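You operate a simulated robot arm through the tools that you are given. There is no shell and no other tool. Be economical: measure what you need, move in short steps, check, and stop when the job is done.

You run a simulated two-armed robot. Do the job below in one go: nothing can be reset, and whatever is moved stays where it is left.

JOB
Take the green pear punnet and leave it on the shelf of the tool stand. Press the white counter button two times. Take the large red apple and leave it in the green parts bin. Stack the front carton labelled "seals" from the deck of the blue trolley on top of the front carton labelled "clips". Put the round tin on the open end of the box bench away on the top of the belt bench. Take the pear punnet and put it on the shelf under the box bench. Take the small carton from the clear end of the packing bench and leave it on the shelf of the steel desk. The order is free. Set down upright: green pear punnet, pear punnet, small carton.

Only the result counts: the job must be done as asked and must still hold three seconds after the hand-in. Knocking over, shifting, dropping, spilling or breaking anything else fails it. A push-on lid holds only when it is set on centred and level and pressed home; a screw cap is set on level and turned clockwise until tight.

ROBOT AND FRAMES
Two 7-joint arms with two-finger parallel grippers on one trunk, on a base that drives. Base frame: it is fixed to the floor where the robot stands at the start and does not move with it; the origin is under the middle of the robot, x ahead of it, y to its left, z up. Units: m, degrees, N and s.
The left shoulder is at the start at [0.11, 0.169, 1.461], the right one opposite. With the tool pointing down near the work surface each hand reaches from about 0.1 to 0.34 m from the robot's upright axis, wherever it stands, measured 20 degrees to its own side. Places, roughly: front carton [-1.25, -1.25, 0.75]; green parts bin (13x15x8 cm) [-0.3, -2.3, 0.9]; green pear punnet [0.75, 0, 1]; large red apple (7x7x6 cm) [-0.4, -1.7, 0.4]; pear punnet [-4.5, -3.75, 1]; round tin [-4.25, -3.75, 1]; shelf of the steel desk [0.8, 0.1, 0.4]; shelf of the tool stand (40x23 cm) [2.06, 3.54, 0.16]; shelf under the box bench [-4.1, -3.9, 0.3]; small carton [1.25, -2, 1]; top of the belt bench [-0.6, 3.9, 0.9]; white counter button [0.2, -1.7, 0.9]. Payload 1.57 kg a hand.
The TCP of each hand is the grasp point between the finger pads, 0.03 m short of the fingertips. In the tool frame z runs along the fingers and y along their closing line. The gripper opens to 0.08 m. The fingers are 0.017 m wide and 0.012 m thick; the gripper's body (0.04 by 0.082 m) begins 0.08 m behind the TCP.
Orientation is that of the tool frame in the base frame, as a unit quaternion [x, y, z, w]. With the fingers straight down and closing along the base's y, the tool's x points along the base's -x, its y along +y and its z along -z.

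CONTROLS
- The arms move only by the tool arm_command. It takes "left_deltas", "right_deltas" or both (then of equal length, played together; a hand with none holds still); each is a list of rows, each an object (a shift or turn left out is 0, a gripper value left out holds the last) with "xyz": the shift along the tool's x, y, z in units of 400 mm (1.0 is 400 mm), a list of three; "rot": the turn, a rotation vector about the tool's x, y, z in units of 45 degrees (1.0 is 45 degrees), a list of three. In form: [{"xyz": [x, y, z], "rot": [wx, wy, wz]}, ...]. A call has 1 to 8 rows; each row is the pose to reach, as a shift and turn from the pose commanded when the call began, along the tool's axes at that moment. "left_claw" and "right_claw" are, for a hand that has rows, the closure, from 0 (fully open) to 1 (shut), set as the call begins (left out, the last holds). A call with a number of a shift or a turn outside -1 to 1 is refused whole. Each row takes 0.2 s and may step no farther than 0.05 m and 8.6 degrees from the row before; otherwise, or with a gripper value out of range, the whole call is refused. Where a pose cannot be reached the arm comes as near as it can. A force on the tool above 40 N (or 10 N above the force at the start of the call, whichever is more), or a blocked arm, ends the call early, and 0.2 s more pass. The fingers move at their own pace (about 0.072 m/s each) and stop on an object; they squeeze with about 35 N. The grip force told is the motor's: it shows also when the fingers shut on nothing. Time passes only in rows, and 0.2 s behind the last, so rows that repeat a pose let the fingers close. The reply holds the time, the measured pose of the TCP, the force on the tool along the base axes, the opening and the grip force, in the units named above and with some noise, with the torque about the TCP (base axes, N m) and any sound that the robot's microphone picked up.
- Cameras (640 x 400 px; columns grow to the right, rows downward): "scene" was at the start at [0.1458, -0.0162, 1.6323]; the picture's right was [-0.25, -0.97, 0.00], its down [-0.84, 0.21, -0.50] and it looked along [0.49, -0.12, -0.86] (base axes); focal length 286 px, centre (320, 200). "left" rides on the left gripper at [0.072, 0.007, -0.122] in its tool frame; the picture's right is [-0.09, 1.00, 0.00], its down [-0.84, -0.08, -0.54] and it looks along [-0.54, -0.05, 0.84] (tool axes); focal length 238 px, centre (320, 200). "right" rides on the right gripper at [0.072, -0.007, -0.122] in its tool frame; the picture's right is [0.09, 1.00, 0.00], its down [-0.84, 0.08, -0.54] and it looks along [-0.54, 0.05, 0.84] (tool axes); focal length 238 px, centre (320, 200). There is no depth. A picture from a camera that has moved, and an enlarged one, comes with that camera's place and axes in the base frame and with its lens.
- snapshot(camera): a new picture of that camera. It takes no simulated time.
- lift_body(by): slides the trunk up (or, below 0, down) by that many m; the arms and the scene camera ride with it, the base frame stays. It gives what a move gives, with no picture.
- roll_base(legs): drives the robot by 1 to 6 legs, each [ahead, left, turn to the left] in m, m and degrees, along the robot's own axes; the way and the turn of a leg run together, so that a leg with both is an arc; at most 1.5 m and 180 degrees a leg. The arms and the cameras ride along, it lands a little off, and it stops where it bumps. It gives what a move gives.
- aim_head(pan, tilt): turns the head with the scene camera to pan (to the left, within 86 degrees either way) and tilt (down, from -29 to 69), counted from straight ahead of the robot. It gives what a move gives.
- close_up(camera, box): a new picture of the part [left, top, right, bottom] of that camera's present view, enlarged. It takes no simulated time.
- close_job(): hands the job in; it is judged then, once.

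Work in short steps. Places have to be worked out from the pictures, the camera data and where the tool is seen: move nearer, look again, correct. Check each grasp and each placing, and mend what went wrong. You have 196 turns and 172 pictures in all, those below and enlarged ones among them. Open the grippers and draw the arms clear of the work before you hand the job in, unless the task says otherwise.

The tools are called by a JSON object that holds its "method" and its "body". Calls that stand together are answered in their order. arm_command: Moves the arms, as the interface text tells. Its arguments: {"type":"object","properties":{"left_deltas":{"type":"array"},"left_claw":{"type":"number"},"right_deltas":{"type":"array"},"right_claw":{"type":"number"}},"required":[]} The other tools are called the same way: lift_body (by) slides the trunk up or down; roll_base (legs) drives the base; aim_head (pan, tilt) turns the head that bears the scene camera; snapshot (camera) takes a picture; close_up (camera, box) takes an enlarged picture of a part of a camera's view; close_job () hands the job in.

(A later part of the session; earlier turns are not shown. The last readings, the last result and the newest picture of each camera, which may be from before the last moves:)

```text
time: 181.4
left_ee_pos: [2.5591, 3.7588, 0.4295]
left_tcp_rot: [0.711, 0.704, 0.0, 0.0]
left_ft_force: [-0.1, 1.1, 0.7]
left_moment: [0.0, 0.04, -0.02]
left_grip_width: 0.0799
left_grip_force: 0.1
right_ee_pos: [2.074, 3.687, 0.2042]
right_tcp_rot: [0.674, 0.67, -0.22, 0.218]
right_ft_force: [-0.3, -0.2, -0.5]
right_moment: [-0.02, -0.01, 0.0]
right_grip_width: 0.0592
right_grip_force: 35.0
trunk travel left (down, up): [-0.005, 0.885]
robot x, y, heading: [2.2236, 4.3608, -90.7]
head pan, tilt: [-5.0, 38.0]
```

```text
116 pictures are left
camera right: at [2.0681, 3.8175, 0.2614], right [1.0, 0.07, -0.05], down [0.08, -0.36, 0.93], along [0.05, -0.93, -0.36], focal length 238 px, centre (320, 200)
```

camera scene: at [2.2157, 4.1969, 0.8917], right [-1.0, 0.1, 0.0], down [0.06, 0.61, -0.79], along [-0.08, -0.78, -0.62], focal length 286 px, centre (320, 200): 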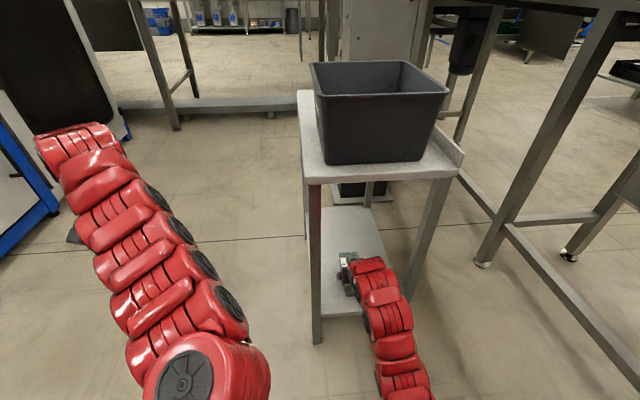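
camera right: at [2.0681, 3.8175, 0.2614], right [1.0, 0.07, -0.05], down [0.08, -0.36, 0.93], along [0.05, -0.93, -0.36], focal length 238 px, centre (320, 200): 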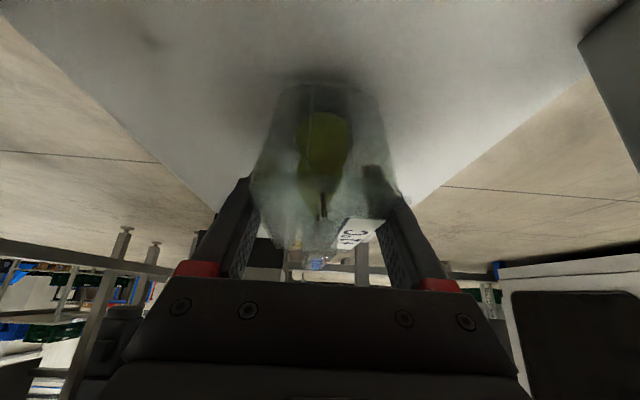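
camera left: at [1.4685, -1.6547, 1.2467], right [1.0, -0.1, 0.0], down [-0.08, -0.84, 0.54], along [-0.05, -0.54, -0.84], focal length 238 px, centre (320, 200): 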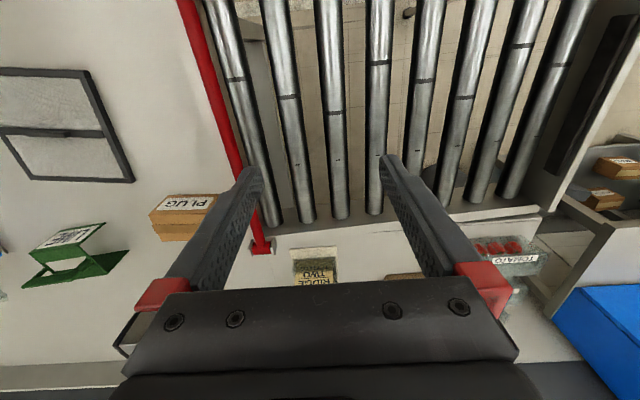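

Nearly down; I lower in 3 mm steps for contact.

{"method": "arm_command", "body": {"right_deltas": [{"xyz": [0.0044, 0, 0.006]}, {"xyz": [0.0088, 0, 0.0121]}]}}

{"method": "arm_command", "body": {"right_deltas": [{"xyz": [0.003, 0, 0.004]}, {"xyz": [0.006, 0, 0.008]}]}}

```text
time: 182.0
left_ee_pos: [2.5596, 3.7577, 0.4292]
left_tcp_rot: [0.71, 0.704, 0.0, 0.001]
left_ft_force: [-0.5, 0.1, -0.2]
left_moment: [0.0, -0.02, 0.01]
left_grip_width: 0.08
left_grip_force: 0.1
right_ee_pos: [2.0739, 3.6884, 0.1986]
right_tcp_rot: [0.674, 0.67, -0.22, 0.219]
right_ft_force: [-0.3, -0.1, -1.7]
right_moment: [0.03, 0.02, 0.0]
right_grip_width: 0.0592
right_grip_force: 34.6
trunk travel left (down, up): [-0.005, 0.885]
robot x, y, heading: [2.2236, 4.364, -90.6]
head pan, tilt: [-5.0, 38.0]
```

```text
time: 182.6
left_ee_pos: [2.558, 3.758, 0.4299]
left_tcp_rot: [0.71, 0.704, -0.001, 0.0]
left_ft_force: [0.5, 0.2, -0.1]
left_moment: [0.06, 0.01, 0.01]
left_grip_width: 0.0798
left_grip_force: 0.1
right_ee_pos: [2.0741, 3.6872, 0.1962]
right_tcp_rot: [0.673, 0.671, -0.219, 0.22]
right_ft_force: [0.2, 0.3, 1.8]
right_moment: [-0.13, -0.08, 0.03]
right_grip_width: 0.0592
right_grip_force: 35.1
trunk travel left (down, up): [-0.005, 0.885]
robot x, y, heading: [2.2276, 4.3636, -90.7]
head pan, tilt: [-5.0, 38.0]
```

Contact is just beginning (force up, small moment). One more 2 mm step, then open.

{"method": "arm_command", "body": {"right_deltas": [{"xyz": [0.003, 0, 0.004]}]}}

{"method": "arm_command", "body": {"right_deltas": [{"xyz": [0, 0, 0]}, {"xyz": [0, 0, 0]}, {"xyz": [0, 0, 0]}], "right_claw": 0}}

{"method": "snapshot", "body": {"camera": "right"}}

```text
time: 183.0
left_ee_pos: [2.5593, 3.7591, 0.4302]
left_tcp_rot: [0.71, 0.704, -0.001, 0.001]
left_ft_force: [0.2, 0.0, -0.1]
left_moment: [0.0, 0.01, -0.02]
left_grip_width: 0.0802
left_grip_force: 0.0
right_ee_pos: [2.0738, 3.6876, 0.195]
right_tcp_rot: [0.674, 0.67, -0.221, 0.221]
right_ft_force: [0.7, 1.6, 12.9]
right_moment: [0.46, -0.24, 0.01]
right_grip_width: 0.0594
right_grip_force: 34.8
trunk travel left (down, up): [-0.005, 0.885]
robot x, y, heading: [2.2269, 4.3645, -90.5]
head pan, tilt: [-5.0, 38.0]
```

```text
time: 183.8
left_ee_pos: [2.5594, 3.7562, 0.4289]
left_tcp_rot: [0.711, 0.703, 0.0, 0.001]
left_ft_force: [-0.7, -0.4, 1.1]
left_moment: [-0.01, 0.02, 0.0]
left_grip_width: 0.0799
left_grip_force: 0.1
right_ee_pos: [2.0743, 3.688, 0.1937]
right_tcp_rot: [0.674, 0.671, -0.22, 0.219]
right_ft_force: [0.1, -0.9, -0.1]
right_moment: [0.0, 0.01, 0.02]
right_grip_width: 0.0799
right_grip_force: 0.0
trunk travel left (down, up): [-0.005, 0.885]
robot x, y, heading: [2.2206, 4.366, -90.6]
head pan, tilt: [-5.0, 38.0]
```

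```text
115 pictures are left
camera right: at [2.0682, 3.8176, 0.2502], right [1.0, 0.07, -0.05], down [0.08, -0.36, 0.93], along [0.05, -0.93, -0.36], focal length 238 px, centre (320, 200)
```

right: 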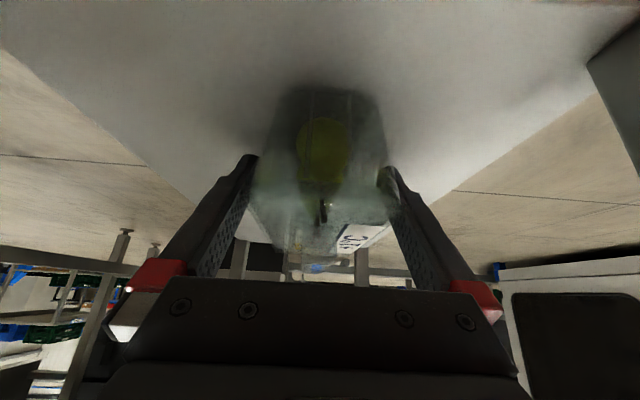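

Released cleanly. I withdraw along the tool axis 10 cm, then back out and check.

{"method": "arm_command", "body": {"right_deltas": [{"xyz": [0, 0, -0.12]}, {"xyz": [0, 0, -0.24]}]}}

{"method": "roll_base", "body": {"legs": [[-0.45, 0, 0]]}}

{"method": "close_up", "body": {"camera": "scene", "box": [240, 20, 440, 260]}}

```text
time: 184.4
left_ee_pos: [2.5592, 3.7572, 0.4289]
left_tcp_rot: [0.71, 0.704, -0.001, 0.001]
left_ft_force: [0.1, 0.4, -0.2]
left_moment: [0.04, 0.01, -0.02]
left_grip_width: 0.0801
left_grip_force: 0.1
right_ee_pos: [2.0739, 3.7426, 0.2708]
right_tcp_rot: [0.673, 0.67, -0.222, 0.221]
right_ft_force: [1.6, -0.4, -0.7]
right_moment: [-0.02, 0.04, -0.04]
right_grip_width: 0.0798
right_grip_force: 0.0
right hand out of reach, approached as far as the arm can: row 2
trunk travel left (down, up): [-0.005, 0.885]
robot x, y, heading: [2.2194, 4.3605, -90.7]
head pan, tilt: [-5.0, 38.0]
```

```text
time: 187.1
left_ee_pos: [2.5646, 4.2029, 0.4291]
left_tcp_rot: [0.71, 0.704, -0.001, 0.002]
left_ft_force: [0.4, -0.3, 0.2]
left_moment: [0.04, 0.05, 0.0]
left_grip_width: 0.0799
left_grip_force: 0.1
right_ee_pos: [2.0786, 4.1848, 0.2706]
right_tcp_rot: [0.673, 0.671, -0.221, 0.221]
right_ft_force: [0.1, 0.1, -1.3]
right_moment: [-0.05, 0.0, 0.0]
right_grip_width: 0.08
right_grip_force: 0.1
trunk travel left (down, up): [-0.005, 0.885]
robot x, y, heading: [2.2282, 4.8068, -90.4]
head pan, tilt: [-5.0, 38.0]
```

```text
1.67 times, centred on (340, 140) of scene
camera zoom: at [2.2195, 4.6408, 0.8917], right [-1.0, 0.09, 0.0], down [0.06, 0.61, -0.79], along [-0.07, -0.78, -0.62], focal length 476 px, centre (287, 300)
```

zoom: 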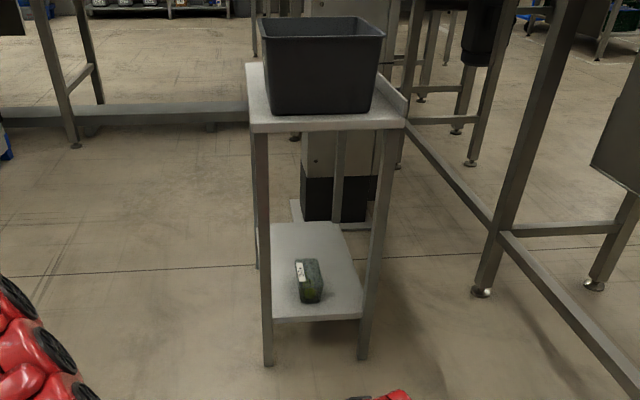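

The punnet stands well on the tool-stand shelf. I raise the trunk and drive back down the aisle toward the packing bench (button, apple, parts bin).

{"method": "lift_body", "body": {"by": 0.4}}

{"method": "lift_body", "body": {"by": 0.35}}

{"method": "roll_base", "body": {"legs": [[0, 0, -90], [1.08, 0, 0], [1.08, 0, 0], [0, 0, 90], [1.4, 0, 0], [1.4, 0, 0]]}}

{"method": "aim_head", "body": {"pan": 0, "tilt": 25}}

{"method": "snapshot", "body": {"camera": "scene"}}

```text
time: 190.9
left_ee_pos: [2.5643, 4.2019, 0.8303]
left_tcp_rot: [0.71, 0.704, 0.0, 0.001]
left_ft_force: [0.1, -0.1, 0.7]
left_moment: [-0.03, -0.03, 0.03]
left_grip_width: 0.0798
left_grip_force: 0.1
right_ee_pos: [2.0784, 4.1846, 0.6692]
right_tcp_rot: [0.673, 0.671, -0.221, 0.222]
right_ft_force: [0.5, -0.1, -0.2]
right_moment: [-0.01, 0.0, 0.0]
right_grip_width: 0.0803
right_grip_force: 0.1
trunk travel left (down, up): [-0.405, 0.485]
robot x, y, heading: [2.2275, 4.8083, -90.4]
head pan, tilt: [-5.0, 38.0]
```

```text
time: 194.4
left_ee_pos: [2.5639, 4.2016, 1.1794]
left_tcp_rot: [0.71, 0.705, 0.0, 0.001]
left_ft_force: [0.4, -0.2, -0.2]
left_moment: [0.01, 0.03, -0.01]
left_grip_width: 0.0798
left_grip_force: 0.0
right_ee_pos: [2.0793, 4.185, 1.0198]
right_tcp_rot: [0.673, 0.671, -0.221, 0.221]
right_ft_force: [-0.5, 0.2, 0.2]
right_moment: [0.0, 0.01, 0.03]
right_grip_width: 0.0801
right_grip_force: 0.2
trunk travel left (down, up): [-0.755, 0.135]
robot x, y, heading: [2.2257, 4.8068, -90.4]
head pan, tilt: [-5.0, 38.0]
```

```text
time: 226.0
left_ee_pos: [0.3761, 1.4155, 1.1792]
left_tcp_rot: [0.711, 0.703, -0.002, 0.0]
left_ft_force: [0.1, -0.9, -0.8]
left_moment: [0.0, 0.0, 0.0]
left_grip_width: 0.0801
left_grip_force: 0.2
right_ee_pos: [-0.1094, 1.3992, 1.0188]
right_tcp_rot: [0.673, 0.67, -0.222, 0.221]
right_ft_force: [0.1, 0.1, -0.1]
right_moment: [0.0, -0.02, -0.02]
right_grip_width: 0.0799
right_grip_force: 0.2
trunk travel left (down, up): [-0.755, 0.135]
robot x, y, heading: [0.0407, 2.0226, -90.5]
head pan, tilt: [-5.0, 38.0]
```

```text
time: 226.7
left_ee_pos: [0.3768, 1.4143, 1.1792]
left_tcp_rot: [0.71, 0.705, 0.0, 0.0]
left_ft_force: [0.3, 0.1, 0.0]
left_moment: [0.0, 0.0, -0.02]
left_grip_width: 0.0796
left_grip_force: 0.0
right_ee_pos: [-0.1097, 1.3989, 1.0202]
right_tcp_rot: [0.673, 0.67, -0.221, 0.221]
right_ft_force: [-0.6, -0.4, 0.0]
right_moment: [-0.03, -0.01, 0.01]
right_grip_width: 0.08
right_grip_force: 0.1
trunk travel left (down, up): [-0.755, 0.135]
robot x, y, heading: [0.0398, 2.0213, -90.8]
head pan, tilt: [0.0, 25.0]
```

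```text
113 pictures are left
camera scene: at [0.04, 1.8478, 1.662], right [-1.0, 0.01, 0.0], down [0.0, 0.42, -0.91], along [-0.01, -0.91, -0.42], focal length 286 px, centre (320, 200)
```

scene: 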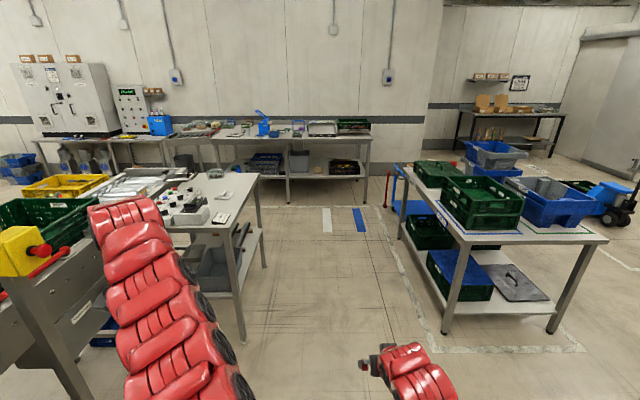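

The way is clear; continue to about y=-0.65.

{"method": "roll_base", "body": {"legs": [[1.4, 0, 0], [1.3, 0, 0]]}}

{"method": "aim_head", "body": {"pan": -15, "tilt": 42}}

{"method": "snapshot", "body": {"camera": "scene"}}

```text
time: 239.8
left_ee_pos: [0.3638, -1.2866, 1.1797]
left_tcp_rot: [0.709, 0.705, 0.0, 0.001]
left_ft_force: [-0.2, 1.3, 0.2]
left_moment: [-0.01, -0.02, -0.01]
left_grip_width: 0.0799
left_grip_force: 0.1
right_ee_pos: [-0.1204, -1.3057, 1.0182]
right_tcp_rot: [0.672, 0.672, -0.221, 0.221]
right_ft_force: [0.4, 0.5, -0.5]
right_moment: [-0.01, 0.0, -0.01]
right_grip_width: 0.08
right_grip_force: 0.1
trunk travel left (down, up): [-0.755, 0.135]
robot x, y, heading: [0.0291, -0.6802, -90.4]
head pan, tilt: [0.0, 25.0]
```

```text
time: 240.6
left_ee_pos: [0.3638, -1.2881, 1.1781]
left_tcp_rot: [0.709, 0.705, -0.001, 0.001]
left_ft_force: [-0.5, -0.1, 0.3]
left_moment: [-0.02, -0.01, -0.01]
left_grip_width: 0.0801
left_grip_force: 0.0
right_ee_pos: [-0.1205, -1.3051, 1.0189]
right_tcp_rot: [0.672, 0.671, -0.22, 0.222]
right_ft_force: [0.3, 0.9, -0.4]
right_moment: [-0.02, -0.03, 0.0]
right_grip_width: 0.0801
right_grip_force: 0.0
trunk travel left (down, up): [-0.755, 0.135]
robot x, y, heading: [0.0284, -0.6836, -90.2]
head pan, tilt: [-15.0, 42.0]
```

```text
112 pictures are left
camera scene: at [0.0056, -0.8441, 1.6359], right [-0.96, 0.26, 0.0], down [0.18, 0.65, -0.74], along [-0.2, -0.72, -0.67], focal length 286 px, centre (320, 200)
```

scene: 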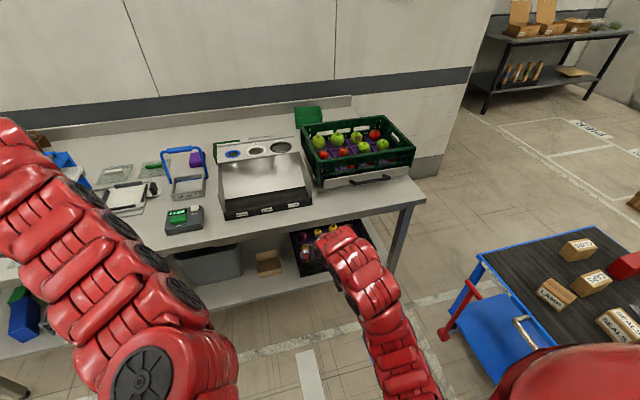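

{"method": "close_up", "body": {"camera": "scene", "box": [140, 180, 260, 250]}}

{"method": "close_up", "body": {"camera": "scene", "box": [260, 90, 440, 290]}}

{"method": "close_up", "body": {"camera": "scene", "box": [440, 210, 640, 350]}}

```text
5.33 times, centred on (200, 215) of scene
camera zoom: at [0.0056, -0.8441, 1.6359], right [-0.96, 0.26, 0.0], down [0.18, 0.65, -0.74], along [-0.2, -0.72, -0.67], focal length 1524 px, centre (960, 120)
```

zoom: 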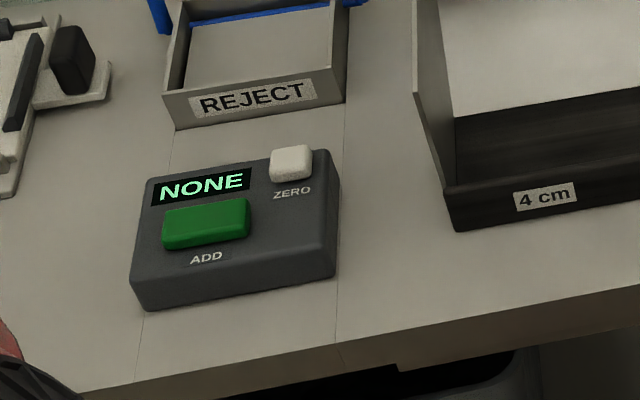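

```text
2.00 times, centred on (350, 190) of scene
camera zoom: at [0.0056, -0.8441, 1.6359], right [-0.96, 0.26, 0.0], down [0.18, 0.65, -0.74], along [-0.2, -0.72, -0.67], focal length 571 px, centre (260, 220)
```

zoom: 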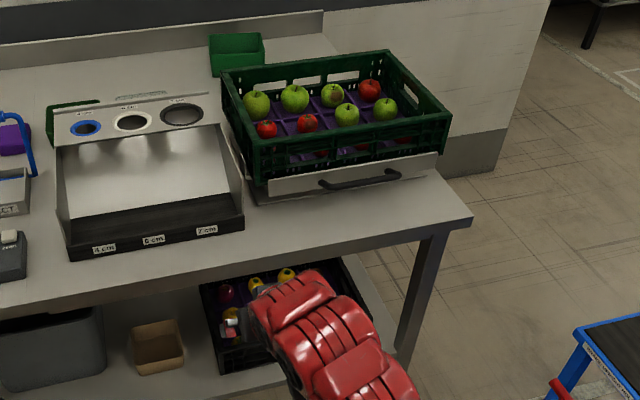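

```text
2.86 times, centred on (540, 280) of scene
camera zoom: at [0.0056, -0.8441, 1.6359], right [-0.96, 0.26, 0.0], down [0.18, 0.65, -0.74], along [-0.2, -0.72, -0.67], focal length 816 px, centre (-309, -29)
```

zoom: 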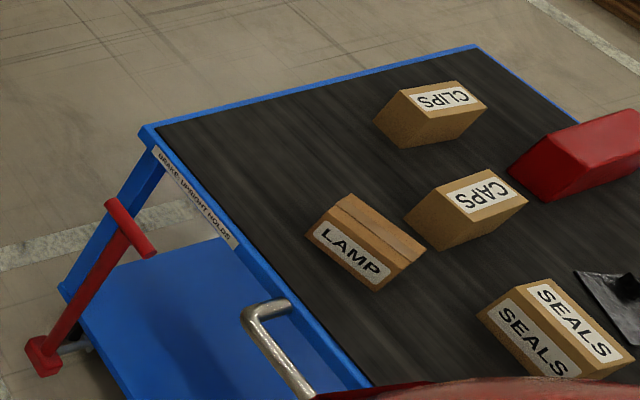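

The white ZERO button is at about (0.233,-1.661), top ≈0.945. I close the left gripper, shift it toward x 0.233 while raising the right hand, then drive ahead so the left hand is over it.

{"method": "arm_command", "body": {"left_deltas": [{"xyz": [0, -0.08, 0]}, {"xyz": [0, -0.16, 0]}, {"xyz": [0, -0.24, 0]}, {"xyz": [0, -0.325, 0]}], "left_claw": 1, "right_deltas": [{"xyz": [-0.055, 0, -0.0757]}, {"xyz": [-0.11, 0, -0.151]}, {"xyz": [-0.165, 0, -0.227]}, {"xyz": [-0.22, 0, -0.303]}]}}

{"method": "roll_base", "body": {"legs": [[0.3, 0, 0]]}}

{"method": "snapshot", "body": {"camera": "left"}}

{"method": "aim_head", "body": {"pan": 15, "tilt": 50}}

{"method": "snapshot", "body": {"camera": "scene"}}

```text
time: 241.6
left_ee_pos: [0.2401, -1.3165, 1.1769]
left_tcp_rot: [0.709, 0.705, 0.001, 0.002]
left_ft_force: [-1.0, -0.3, -0.1]
left_moment: [0.04, 0.0, -0.02]
left_grip_width: 0.0
left_grip_force: 22.0
left hand out of reach, approached as far as the arm can: row 1, 2, 3, 4
right_ee_pos: [-0.1225, -1.3046, 1.1688]
right_tcp_rot: [0.673, 0.67, -0.22, 0.221]
right_ft_force: [-0.3, -0.2, -0.2]
right_moment: [-0.01, 0.01, 0.0]
right_grip_width: 0.0801
right_grip_force: 0.0
trunk travel left (down, up): [-0.755, 0.135]
robot x, y, heading: [0.0258, -0.6835, -90.2]
head pan, tilt: [-15.0, 42.0]
```

```text
time: 243.7
left_ee_pos: [0.2385, -1.6134, 1.1772]
left_tcp_rot: [0.71, 0.705, 0.0, 0.002]
left_ft_force: [-0.3, 1.1, -0.2]
left_moment: [-0.03, 0.02, 0.02]
left_grip_width: 0.0
left_grip_force: 21.4
right_ee_pos: [-0.1243, -1.6034, 1.1695]
right_tcp_rot: [0.673, 0.671, -0.221, 0.221]
right_ft_force: [0.0, 1.1, 0.2]
right_moment: [0.02, 0.0, 0.01]
right_grip_width: 0.0801
right_grip_force: 0.0
trunk travel left (down, up): [-0.755, 0.135]
robot x, y, heading: [0.0254, -0.9822, -90.4]
head pan, tilt: [-15.0, 42.0]
```

```text
108 pictures are left
camera left: at [0.2452, -1.542, 1.2989], right [1.0, -0.1, 0.0], down [-0.08, -0.84, 0.54], along [-0.05, -0.54, -0.84], focal length 238 px, centre (320, 200)
```

left: 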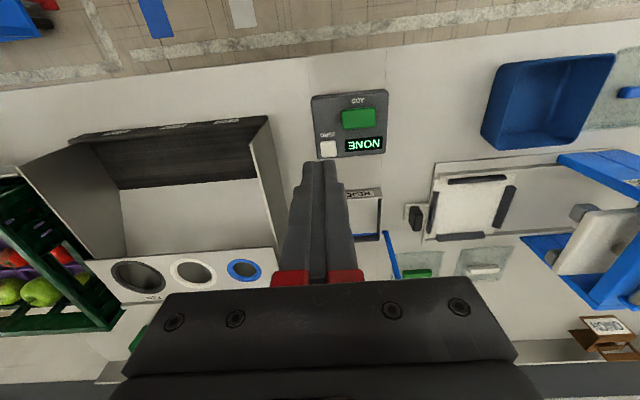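

```text
time: 244.6
left_ee_pos: [0.2374, -1.6126, 1.1767]
left_tcp_rot: [0.71, 0.704, 0.0, 0.002]
left_ft_force: [-0.1, -0.5, 0.9]
left_moment: [-0.02, 0.01, 0.0]
left_grip_width: 0.0
left_grip_force: 21.1
right_ee_pos: [-0.1229, -1.6037, 1.1697]
right_tcp_rot: [0.673, 0.67, -0.222, 0.222]
right_ft_force: [0.1, -0.3, 0.5]
right_moment: [-0.01, 0.0, -0.01]
right_grip_width: 0.08
right_grip_force: 0.1
trunk travel left (down, up): [-0.755, 0.135]
robot x, y, heading: [0.0266, -0.9822, -90.3]
head pan, tilt: [15.0, 50.0]
```

```text
107 pictures are left
camera scene: at [0.045, -1.1365, 1.6247], right [-0.97, -0.25, 0.0], down [-0.19, 0.74, -0.64], along [0.16, -0.62, -0.77], focal length 286 px, centre (320, 200)
```

scene: 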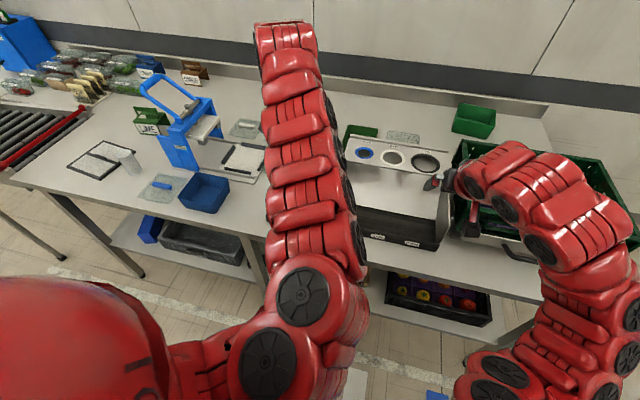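

Triangulated: button at about (0.243,-1.681,0.928). I move the closed left fingertips to just above it.

{"method": "arm_command", "body": {"left_deltas": [{"xyz": [-0.042, 0.003, 0.11]}, {"xyz": [-0.084, 0.006, 0.22]}, {"xyz": [-0.126, 0.009, 0.33]}, {"xyz": [-0.1675, 0.0125, 0.44]}]}}

{"method": "snapshot", "body": {"camera": "left"}}

```text
time: 245.6
left_ee_pos: [0.2436, -1.6823, 0.9982]
left_tcp_rot: [0.709, 0.705, 0.0, 0.0]
left_ft_force: [0.1, -0.7, 0.3]
left_moment: [0.02, -0.04, 0.02]
left_grip_width: 0.0003
left_grip_force: 21.2
right_ee_pos: [-0.1224, -1.6037, 1.1686]
right_tcp_rot: [0.673, 0.67, -0.222, 0.22]
right_ft_force: [-0.4, 0.6, 0.6]
right_moment: [0.01, 0.05, -0.04]
right_grip_width: 0.0798
right_grip_force: 0.1
trunk travel left (down, up): [-0.755, 0.135]
robot x, y, heading: [0.0195, -0.9824, -90.3]
head pan, tilt: [15.0, 50.0]
```

```text
106 pictures are left
camera left: at [0.2505, -1.6098, 1.1207], right [1.0, -0.1, 0.0], down [-0.08, -0.84, 0.54], along [-0.05, -0.54, -0.84], focal length 238 px, centre (320, 200)
```

left: 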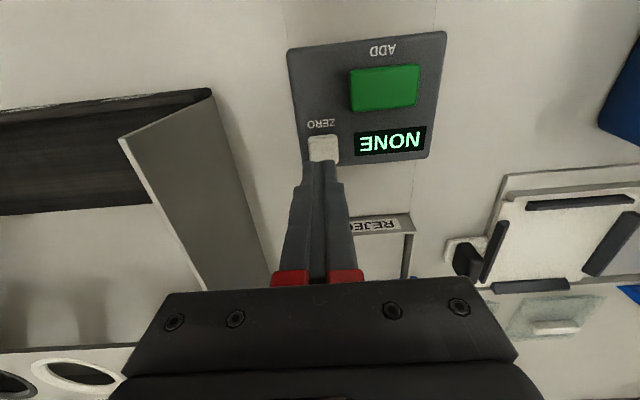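

Tip is right over the button. I press down slowly, watching force and sound.

{"method": "arm_command", "body": {"left_deltas": [{"xyz": [0, 0.005, 0.0125]}, {"xyz": [0, 0.007, 0.025]}, {"xyz": [0, 0.007, 0.0375]}, {"xyz": [0, 0.007, 0.05]}, {"xyz": [0, 0.007, 0.0625]}]}}

{"method": "snapshot", "body": {"camera": "left"}}

```text
time: 246.8
left_ee_pos: [0.2461, -1.682, 0.9755]
left_tcp_rot: [0.709, 0.705, 0.0, 0.0]
left_ft_force: [0.3, -0.6, 0.2]
left_moment: [0.01, 0.0, 0.0]
left_grip_width: 0.0
left_grip_force: 21.0
right_ee_pos: [-0.1229, -1.6029, 1.1698]
right_tcp_rot: [0.672, 0.671, -0.22, 0.223]
right_ft_force: [0.0, 0.3, 0.1]
right_moment: [-0.02, 0.0, -0.02]
right_grip_width: 0.08
right_grip_force: 0.0
trunk travel left (down, up): [-0.755, 0.135]
robot x, y, heading: [0.0229, -0.9853, -90.2]
head pan, tilt: [15.0, 50.0]
```

```text
105 pictures are left
camera left: at [0.2525, -1.6096, 1.0972], right [1.0, -0.1, 0.0], down [-0.08, -0.84, 0.54], along [-0.05, -0.54, -0.84], focal length 238 px, centre (320, 200)
```

left: 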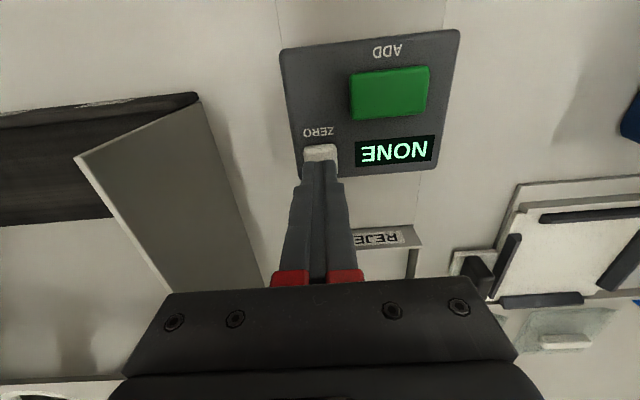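

Not touching yet; continue in 3 mm steps.

{"method": "arm_command", "body": {"left_deltas": [{"xyz": [0, 0, 0.0075]}, {"xyz": [0, 0, 0.015]}, {"xyz": [0, 0, 0.0225]}, {"xyz": [0, 0, 0.03]}]}}

```text
time: 247.8
left_ee_pos: [0.2457, -1.683, 0.9635]
left_tcp_rot: [0.71, 0.705, 0.0, 0.0]
left_ft_force: [-0.1, -1.0, 0.4]
left_moment: [-0.01, 0.02, 0.0]
left_grip_width: 0.0
left_grip_force: 21.1
right_ee_pos: [-0.1241, -1.6029, 1.1699]
right_tcp_rot: [0.673, 0.67, -0.22, 0.222]
right_ft_force: [-1.4, 0.1, -0.2]
right_moment: [-0.01, 0.0, 0.0]
right_grip_width: 0.0799
right_grip_force: 0.0
trunk travel left (down, up): [-0.755, 0.135]
robot x, y, heading: [0.0278, -0.9799, -90.5]
head pan, tilt: [15.0, 50.0]
```

{"method": "arm_command", "body": {"left_deltas": [{"xyz": [0, 0, 0.0075]}, {"xyz": [0, 0, 0.015]}, {"xyz": [0, 0, 0.0225]}]}}

{"method": "snapshot", "body": {"camera": "left"}}

```text
time: 248.6
left_ee_pos: [0.2453, -1.6827, 0.9549]
left_tcp_rot: [0.709, 0.706, 0.001, 0.001]
left_ft_force: [-0.4, -0.4, 1.8]
left_moment: [0.01, 0.04, -0.01]
left_grip_width: 0.0
left_grip_force: 20.7
right_ee_pos: [-0.1247, -1.6026, 1.1701]
right_tcp_rot: [0.672, 0.671, -0.22, 0.223]
right_ft_force: [-0.6, -0.3, -0.4]
right_moment: [0.01, -0.04, 0.0]
right_grip_width: 0.0799
right_grip_force: 0.1
trunk travel left (down, up): [-0.755, 0.135]
robot x, y, heading: [0.0251, -0.9837, -90.2]
head pan, tilt: [15.0, 50.0]
```

```text
104 pictures are left
camera left: at [0.2526, -1.6102, 1.077], right [1.0, -0.1, 0.0], down [-0.08, -0.83, 0.54], along [-0.05, -0.54, -0.84], focal length 238 px, centre (320, 200)
```

left: 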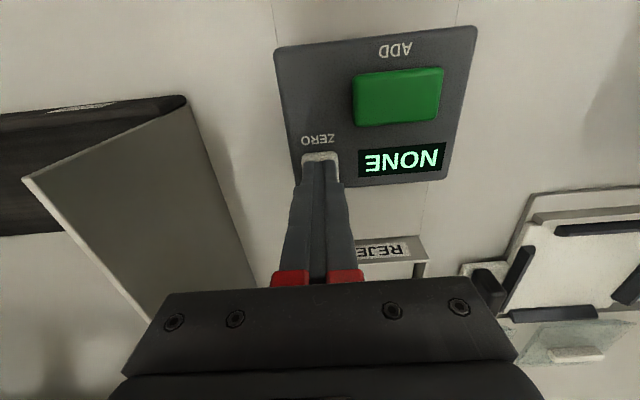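

Touching (1.8 N). Press further by 4 mm in fine steps.

{"method": "arm_command", "body": {"left_deltas": [{"xyz": [0, 0, 0.005]}, {"xyz": [0, 0, 0.01]}]}}

```text
time: 249.2
left_ee_pos: [0.245, -1.6818, 0.9517]
left_tcp_rot: [0.709, 0.705, 0.001, 0.001]
left_ft_force: [0.3, -1.8, 2.7]
left_moment: [-0.02, 0.0, -0.01]
left_grip_width: 0.0
left_grip_force: 21.1
right_ee_pos: [-0.1245, -1.6027, 1.1694]
right_tcp_rot: [0.673, 0.67, -0.221, 0.221]
right_ft_force: [0.1, -0.3, -0.1]
right_moment: [-0.02, 0.03, -0.03]
right_grip_width: 0.0798
right_grip_force: 0.2
trunk travel left (down, up): [-0.755, 0.135]
robot x, y, heading: [0.0274, -0.9836, -90.5]
head pan, tilt: [15.0, 50.0]
heard: click
```

Click: first press. I release by raising 12 mm, then press again to the same depth.

{"method": "arm_command", "body": {"left_deltas": [{"xyz": [0, 0, -0.015]}, {"xyz": [0, 0, -0.03]}, {"xyz": [0, 0, -0.03]}]}}

{"method": "snapshot", "body": {"camera": "left"}}

```text
time: 250.0
left_ee_pos: [0.2467, -1.6816, 0.9629]
left_tcp_rot: [0.709, 0.705, 0.0, 0.0]
left_ft_force: [0.4, 0.2, -1.0]
left_moment: [-0.01, 0.0, 0.02]
left_grip_width: 0.0
left_grip_force: 21.4
right_ee_pos: [-0.1231, -1.603, 1.1689]
right_tcp_rot: [0.673, 0.671, -0.22, 0.22]
right_ft_force: [0.0, 0.2, 0.4]
right_moment: [0.01, 0.0, -0.01]
right_grip_width: 0.08
right_grip_force: 0.0
trunk travel left (down, up): [-0.755, 0.135]
robot x, y, heading: [0.0222, -0.984, -90.4]
head pan, tilt: [15.0, 50.0]
```

```text
103 pictures are left
camera left: at [0.253, -1.6096, 1.0847], right [1.0, -0.1, 0.0], down [-0.08, -0.84, 0.54], along [-0.05, -0.54, -0.84], focal length 238 px, centre (320, 200)
```

left: 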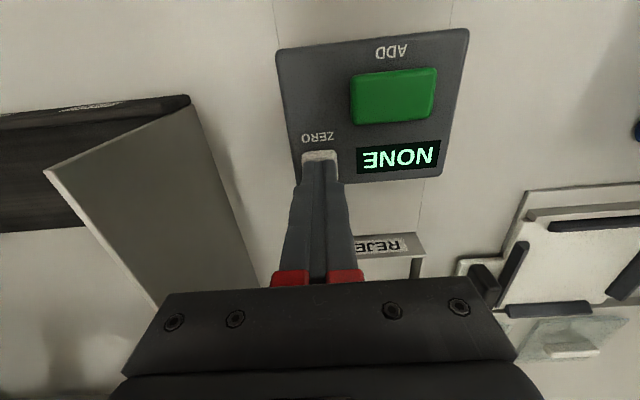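

Second press to the same depth.

{"method": "arm_command", "body": {"left_deltas": [{"xyz": [0, 0, 0.01]}, {"xyz": [0, 0, 0.02]}, {"xyz": [0, 0, 0.026]}, {"xyz": [0, 0, 0.03]}]}}

```text
time: 251.0
left_ee_pos: [0.2465, -1.6812, 0.9505]
left_tcp_rot: [0.709, 0.705, 0.0, 0.001]
left_ft_force: [-1.2, -0.2, 2.4]
left_moment: [-0.05, 0.04, -0.03]
left_grip_width: 0.0
left_grip_force: 21.2
right_ee_pos: [-0.1237, -1.6026, 1.17]
right_tcp_rot: [0.672, 0.67, -0.221, 0.222]
right_ft_force: [0.0, -0.9, -0.6]
right_moment: [0.0, -0.02, 0.0]
right_grip_width: 0.0801
right_grip_force: 0.1
trunk travel left (down, up): [-0.755, 0.135]
robot x, y, heading: [0.0275, -0.9868, -90.3]
head pan, tilt: [15.0, 50.0]
heard: click
```

Second click heard. I raise the left hand, open it, back off, and go look at the apple crate on the bench's lower shelf.

{"method": "arm_command", "body": {"left_deltas": [{"xyz": [0, 0, -0.12]}, {"xyz": [0, 0, -0.24]}, {"xyz": [0, 0, -0.36]}, {"xyz": [0, 0, -0.48]}], "left_claw": 0}}

{"method": "roll_base", "body": {"legs": [[-0.36, 0, 0], [0, -0.35, 0]]}}

{"method": "lift_body", "body": {"by": -0.4}}

{"method": "aim_head", "body": {"pan": 0, "tilt": 35}}

{"method": "snapshot", "body": {"camera": "scene"}}

```text
time: 252.0
left_ee_pos: [0.2468, -1.6805, 1.1425]
left_tcp_rot: [0.709, 0.705, 0.0, 0.0]
left_ft_force: [-0.7, 0.3, 0.2]
left_moment: [0.0, 0.01, 0.0]
left_grip_width: 0.0802
left_grip_force: 0.0
right_ee_pos: [-0.1246, -1.6021, 1.1697]
right_tcp_rot: [0.673, 0.67, -0.221, 0.222]
right_ft_force: [-0.2, 0.1, -0.3]
right_moment: [-0.01, -0.02, 0.0]
right_grip_width: 0.0798
right_grip_force: 0.1
trunk travel left (down, up): [-0.755, 0.135]
robot x, y, heading: [0.0252, -0.9819, -90.3]
head pan, tilt: [15.0, 50.0]
```

```text
time: 256.2
left_ee_pos: [-0.1035, -1.3184, 1.1419]
left_tcp_rot: [0.71, 0.705, -0.001, 0.0]
left_ft_force: [-0.7, -0.6, -0.6]
left_moment: [0.01, -0.03, 0.02]
left_grip_width: 0.0802
left_grip_force: 0.0
right_ee_pos: [-0.4731, -1.2406, 1.1689]
right_tcp_rot: [0.673, 0.67, -0.221, 0.22]
right_ft_force: [-0.1, -0.6, -0.2]
right_moment: [0.03, -0.02, -0.01]
right_grip_width: 0.0802
right_grip_force: 0.1
trunk travel left (down, up): [-0.755, 0.135]
robot x, y, heading: [-0.3232, -0.622, -90.4]
head pan, tilt: [15.0, 50.0]
```

```text
time: 260.1
left_ee_pos: [-0.1039, -1.3184, 0.7417]
left_tcp_rot: [0.71, 0.705, 0.001, 0.001]
left_ft_force: [-0.4, -0.5, 0.0]
left_moment: [0.01, 0.01, 0.01]
left_grip_width: 0.0797
left_grip_force: 0.1
right_ee_pos: [-0.4742, -1.2403, 0.7693]
right_tcp_rot: [0.673, 0.67, -0.221, 0.221]
right_ft_force: [0.1, 0.4, 0.1]
right_moment: [-0.03, -0.03, -0.01]
right_grip_width: 0.0798
right_grip_force: 0.0
trunk travel left (down, up): [-0.355, 0.535]
robot x, y, heading: [-0.3243, -0.618, -90.6]
head pan, tilt: [15.0, 50.0]
```

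```text
time: 260.8
left_ee_pos: [-0.1052, -1.3189, 0.7426]
left_tcp_rot: [0.71, 0.704, 0.0, 0.002]
left_ft_force: [0.2, -0.2, -0.2]
left_moment: [0.0, 0.0, -0.01]
left_grip_width: 0.08
left_grip_force: 0.1
right_ee_pos: [-0.4732, -1.2401, 0.7692]
right_tcp_rot: [0.673, 0.67, -0.22, 0.221]
right_ft_force: [0.3, 0.8, 0.2]
right_moment: [0.01, -0.01, 0.02]
right_grip_width: 0.0798
right_grip_force: 0.1
trunk travel left (down, up): [-0.355, 0.535]
robot x, y, heading: [-0.3233, -0.6193, -90.8]
head pan, tilt: [0.0, 35.0]
```

```text
102 pictures are left
camera scene: at [-0.3246, -0.7885, 1.2462], right [-1.0, 0.01, 0.0], down [0.0, 0.57, -0.82], along [-0.01, -0.82, -0.57], focal length 286 px, centre (320, 200)
```

scene: 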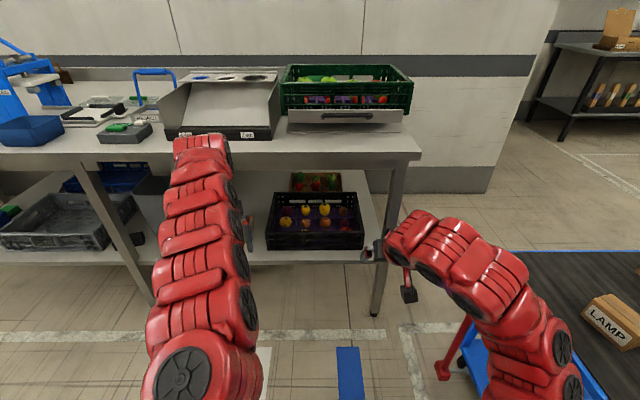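

{"method": "close_up", "body": {"camera": "scene", "box": [240, 150, 400, 270]}}

```text
3.33 times, centred on (320, 210) of scene
camera zoom: at [-0.3246, -0.7885, 1.2462], right [-1.0, 0.01, 0.0], down [0.0, 0.57, -0.82], along [-0.01, -0.82, -0.57], focal length 952 px, centre (320, 167)
```

zoom: 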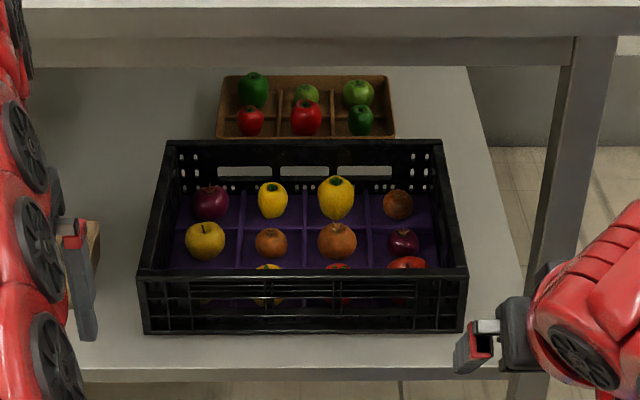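

The crate's front row holds red fruits: the larger seems at about (-0.445,-1.71), crate rim z≈0.51. I lower the trunk a little, close in and view it with the right hand camera.

{"method": "lift_body", "body": {"by": -0.13}}

{"method": "roll_base", "body": {"legs": [[0.24, 0.03, 0.5]]}}

{"method": "snapshot", "body": {"camera": "right"}}

{"method": "snapshot", "body": {"camera": "scene"}}

```text
time: 262.4
left_ee_pos: [-0.1052, -1.3185, 0.6132]
left_tcp_rot: [0.71, 0.704, 0.0, 0.001]
left_ft_force: [-0.4, 0.2, -0.1]
left_moment: [0.0, 0.0, -0.03]
left_grip_width: 0.08
left_grip_force: 0.1
right_ee_pos: [-0.4738, -1.2409, 0.6395]
right_tcp_rot: [0.673, 0.671, -0.22, 0.221]
right_ft_force: [0.1, 0.7, 0.6]
right_moment: [0.05, -0.04, 0.01]
right_grip_width: 0.08
right_grip_force: 0.0
trunk travel left (down, up): [-0.225, 0.665]
robot x, y, heading: [-0.3236, -0.6203, -90.3]
head pan, tilt: [0.0, 35.0]
```

```text
time: 264.2
left_ee_pos: [-0.0733, -1.5151, 0.6103]
left_tcp_rot: [0.706, 0.708, 0.012, -0.013]
left_ft_force: [0.3, 0.5, 0.3]
left_moment: [0.01, -0.04, -0.01]
left_grip_width: 0.0798
left_grip_force: 0.1
right_ee_pos: [-0.4407, -1.4516, 0.6461]
right_tcp_rot: [0.667, 0.674, -0.222, 0.228]
right_ft_force: [0.5, -0.5, 0.6]
right_moment: [0.0, 0.03, -0.01]
right_grip_width: 0.08
right_grip_force: 0.1
trunk travel left (down, up): [-0.225, 0.665]
robot x, y, heading: [-0.2988, -0.8358, -89.9]
head pan, tilt: [0.0, 35.0]
stopped in leg 1: the robot was blocked; the commanded pose is now the measured one
```

```text
100 pictures are left
camera right: at [-0.4488, -1.322, 0.7015], right [1.0, 0.08, -0.05], down [0.08, -0.34, 0.94], along [0.06, -0.94, -0.35], focal length 238 px, centre (320, 200)
```

right: 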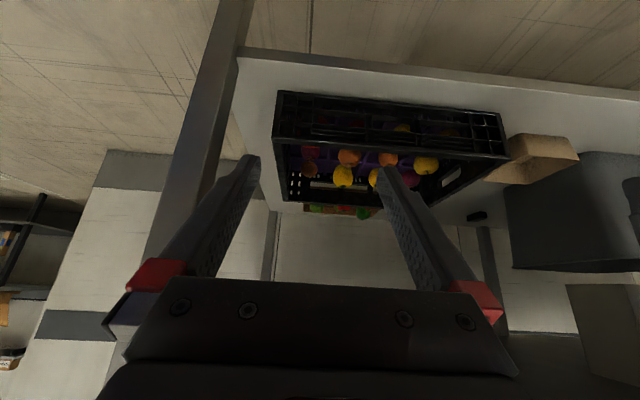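

```text
99 pictures are left
camera scene: at [-0.2989, -0.9932, 1.1188], right [-1.0, -0.01, 0.0], down [0.0, 0.56, -0.83], along [0.01, -0.83, -0.56], focal length 286 px, centre (320, 200)
```

scene: 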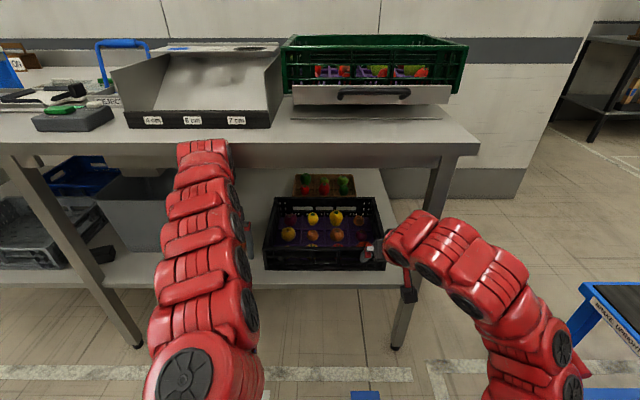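

The left forearm touched the bench edge. I back off a little, swing the left hand outward, and instead reach forward with the right arm.

{"method": "roll_base", "body": {"legs": [[-0.06, 0, 0]]}}

{"method": "arm_command", "body": {"right_deltas": [{"xyz": [-0.081, 0, 0.059]}, {"xyz": [-0.161, 0, 0.118]}, {"xyz": [-0.242, 0, 0.177]}, {"xyz": [-0.323, 0, 0.236]}, {"xyz": [-0.4035, 0, 0.295]}], "left_deltas": [{"xyz": [0.05, 0.1, 0]}, {"xyz": [0.1, 0.2, 0]}, {"xyz": [0.15, 0.3, 0]}, {"xyz": [0.2, 0.4, 0]}, {"xyz": [0.25, 0.5, 0]}]}}

{"method": "snapshot", "body": {"camera": "right"}}

{"method": "snapshot", "body": {"camera": "scene"}}

```text
time: 265.1
left_ee_pos: [-0.0727, -1.4636, 0.6008]
left_tcp_rot: [0.706, 0.708, 0.016, -0.017]
left_ft_force: [-0.8, 0.7, -0.5]
left_moment: [-0.04, -0.01, 0.02]
left_grip_width: 0.0799
left_grip_force: 0.0
right_ee_pos: [-0.4415, -1.4005, 0.6399]
right_tcp_rot: [0.668, 0.674, -0.22, 0.224]
right_ft_force: [-0.5, -0.1, -0.6]
right_moment: [-0.01, 0.02, 0.0]
right_grip_width: 0.0801
right_grip_force: 0.1
trunk travel left (down, up): [-0.225, 0.665]
robot x, y, heading: [-0.296, -0.7784, -89.7]
head pan, tilt: [0.0, 35.0]
```

```text
time: 266.3
left_ee_pos: [0.1258, -1.3613, 0.6044]
left_tcp_rot: [0.707, 0.707, 0.016, -0.018]
left_ft_force: [-0.2, -0.9, 0.9]
left_moment: [-0.02, 0.0, -0.01]
left_grip_width: 0.0799
left_grip_force: 0.0
right_ee_pos: [-0.4387, -1.6017, 0.6393]
right_tcp_rot: [0.668, 0.676, -0.219, 0.222]
right_ft_force: [0.3, 0.0, 0.2]
right_moment: [0.0, 0.0, -0.01]
right_grip_width: 0.0799
right_grip_force: 0.0
trunk travel left (down, up): [-0.225, 0.665]
robot x, y, heading: [-0.2975, -0.7797, -89.8]
head pan, tilt: [0.0, 35.0]
```

```text
98 pictures are left
camera right: at [-0.4459, -1.4709, 0.695], right [0.99, 0.09, -0.06], down [0.08, -0.35, 0.93], along [0.06, -0.93, -0.36], focal length 238 px, centre (320, 200)
```

right: 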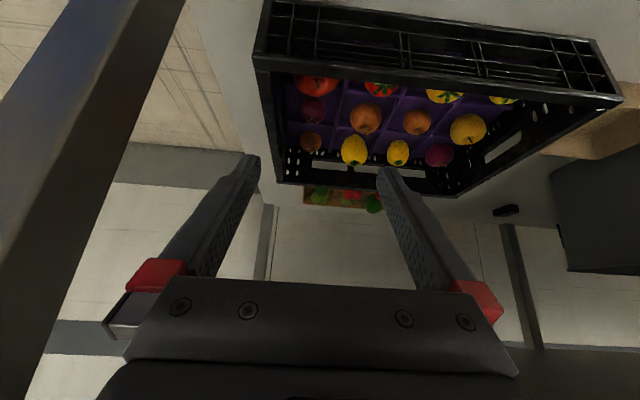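

```text
97 pictures are left
camera scene: at [-0.2963, -0.9472, 1.1163], right [-1.0, 0.0, 0.0], down [0.0, 0.57, -0.82], along [0.0, -0.82, -0.57], focal length 286 px, centre (320, 200)
```

scene: 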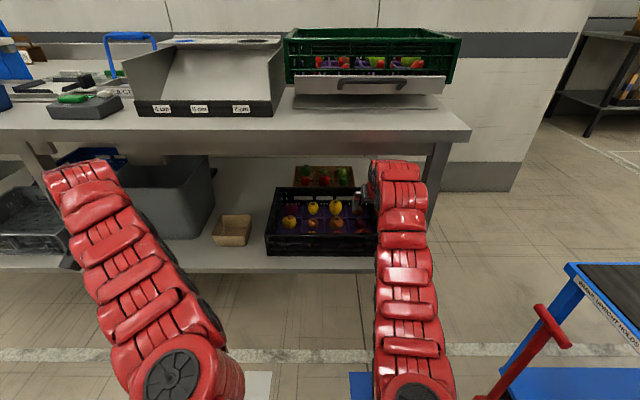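

The large red apple is the front-corner item at about (-0.444,-1.70); the one next to it has a tomato calyx. I zoom to judge the gaps.

{"method": "close_up", "body": {"camera": "right", "box": [250, 40, 410, 160]}}

```text
3.33 times, centred on (330, 100) of right
camera zoom: at [-0.4459, -1.4709, 0.695], right [0.99, 0.09, -0.06], down [0.08, -0.35, 0.93], along [0.06, -0.93, -0.36], focal length 794 px, centre (287, 533)
```

zoom: 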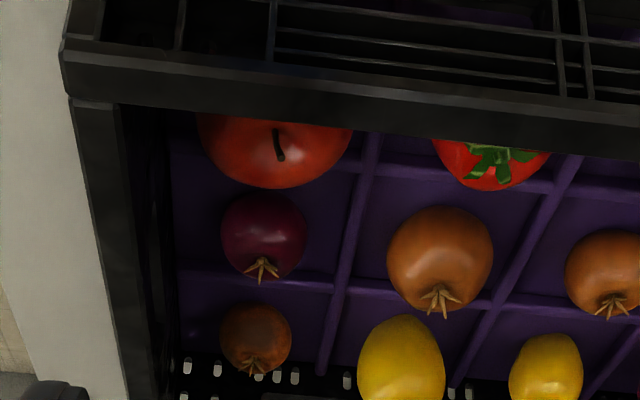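

The gap between apple and crate wall (x≈-0.49) is about 1 cm. I tilt the hand to 30°, set the opening to ~7.4 cm, and hover with the tips just above the rim to check alignment.

{"method": "arm_command", "body": {"right_deltas": [{"xyz": [0.0065, -0.002, 0.1075], "rot": [0, 0.046, 0]}, {"xyz": [0.013, -0.004, 0.215], "rot": [0, 0.092, 0]}, {"xyz": [0.0195, -0.006, 0.3225], "rot": [0, 0.138, 0]}], "right_claw": 0.075}}

{"method": "snapshot", "body": {"camera": "right"}}

{"method": "close_up", "body": {"camera": "scene", "box": [240, 150, 440, 290]}}

```text
time: 267.1
left_ee_pos: [0.1257, -1.3606, 0.6068]
left_tcp_rot: [0.706, 0.708, 0.016, -0.017]
left_ft_force: [-0.6, 0.0, 0.7]
left_moment: [0.03, 0.01, 0.03]
left_grip_width: 0.0798
left_grip_force: 0.0
right_ee_pos: [-0.4252, -1.6336, 0.5629]
right_tcp_rot: [0.679, 0.684, -0.187, 0.19]
right_ft_force: [-0.1, 0.2, -1.0]
right_moment: [-0.03, -0.01, 0.0]
right_grip_width: 0.074
right_grip_force: 0.1
right hand out of reach, approached as far as the arm can: row 2, 3
trunk travel left (down, up): [-0.225, 0.665]
robot x, y, heading: [-0.2995, -0.7773, -89.7]
head pan, tilt: [0.0, 35.0]
```

```text
95 pictures are left
camera right: at [-0.4312, -1.5086, 0.6313], right [1.0, 0.09, -0.05], down [0.08, -0.44, 0.9], along [0.06, -0.89, -0.44], focal length 238 px, centre (320, 200)
```

right: 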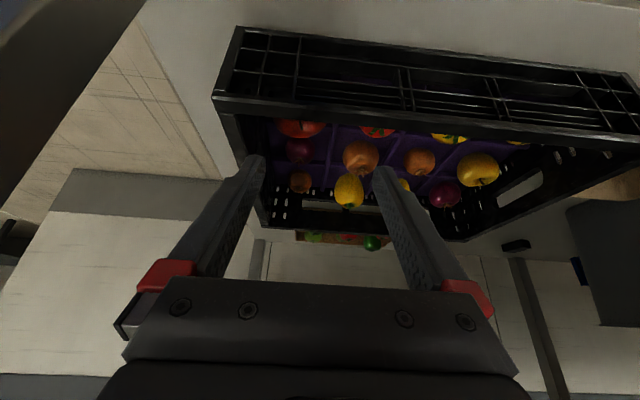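

```text
2.86 times, centred on (340, 220) of scene
camera zoom: at [-0.297, -0.9466, 1.1164], right [-1.0, 0.0, 0.0], down [0.0, 0.57, -0.82], along [0.0, -0.82, -0.57], focal length 816 px, centre (263, 143)
```

zoom: 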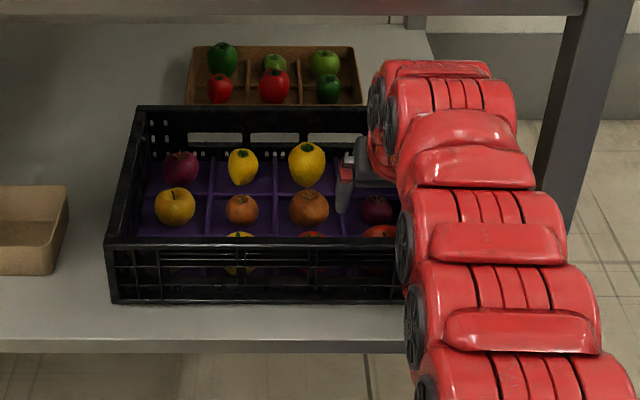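

The arm is at its reach limit; I drive 0.07 m closer and re-read the pose.

{"method": "roll_base", "body": {"legs": [[0.06, 0.0, 0]]}}

{"method": "arm_command", "body": {"right_deltas": [{"xyz": [0, 0, 0]}]}}

{"method": "snapshot", "body": {"camera": "right"}}

```text
time: 268.1
left_ee_pos: [0.1266, -1.4219, 0.6041]
left_tcp_rot: [0.706, 0.708, 0.016, -0.018]
left_ft_force: [0.2, 0.1, -0.9]
left_moment: [-0.02, 0.03, -0.01]
left_grip_width: 0.0804
left_grip_force: 0.0
right_ee_pos: [-0.4226, -1.6942, 0.5627]
right_tcp_rot: [0.678, 0.685, -0.187, 0.191]
right_ft_force: [0.2, -0.4, -0.6]
right_moment: [0.01, 0.01, -0.04]
right_grip_width: 0.0742
right_grip_force: 0.0
trunk travel left (down, up): [-0.225, 0.665]
robot x, y, heading: [-0.2979, -0.8414, -89.6]
head pan, tilt: [0.0, 35.0]
```

```text
time: 268.5
left_ee_pos: [0.1253, -1.4216, 0.6039]
left_tcp_rot: [0.706, 0.707, 0.017, -0.018]
left_ft_force: [-0.3, 0.6, 0.5]
left_moment: [-0.01, 0.01, 0.0]
left_grip_width: 0.0801
left_grip_force: 0.1
right_ee_pos: [-0.4231, -1.6923, 0.5618]
right_tcp_rot: [0.679, 0.684, -0.188, 0.19]
right_ft_force: [-0.2, 0.1, 0.2]
right_moment: [0.02, 0.0, -0.03]
right_grip_width: 0.0737
right_grip_force: 0.1
trunk travel left (down, up): [-0.225, 0.665]
robot x, y, heading: [-0.2967, -0.8395, -89.7]
head pan, tilt: [0.0, 35.0]
```

```text
93 pictures are left
camera right: at [-0.4303, -1.5687, 0.6311], right [1.0, 0.09, -0.05], down [0.08, -0.44, 0.9], along [0.06, -0.89, -0.44], focal length 238 px, centre (320, 200)
```

right: 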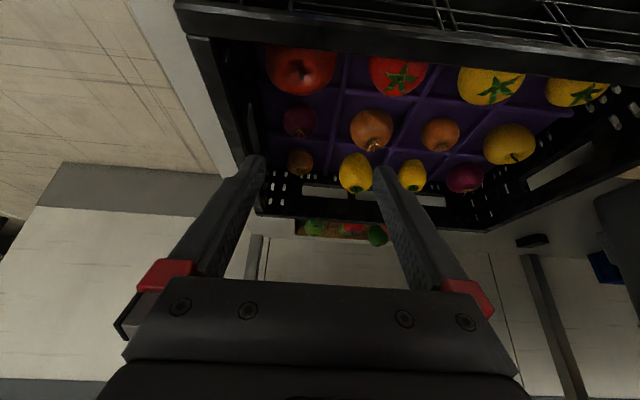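

{"method": "close_up", "body": {"camera": "right", "box": [170, 0, 330, 120]}}

```text
3.33 times, centred on (250, 60) of right
camera zoom: at [-0.4303, -1.5687, 0.6311], right [1.0, 0.09, -0.05], down [0.08, -0.44, 0.9], along [0.06, -0.89, -0.44], focal length 794 px, centre (553, 667)
```

zoom: 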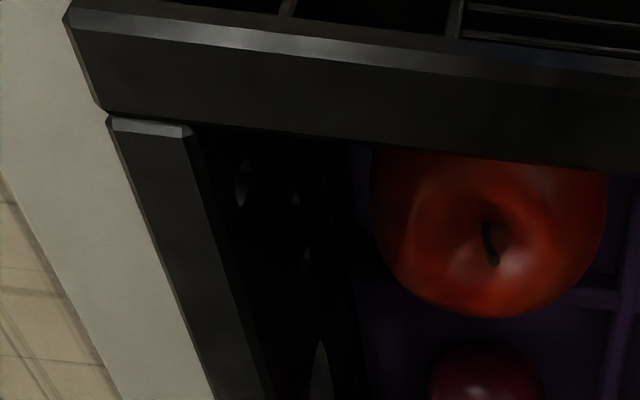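

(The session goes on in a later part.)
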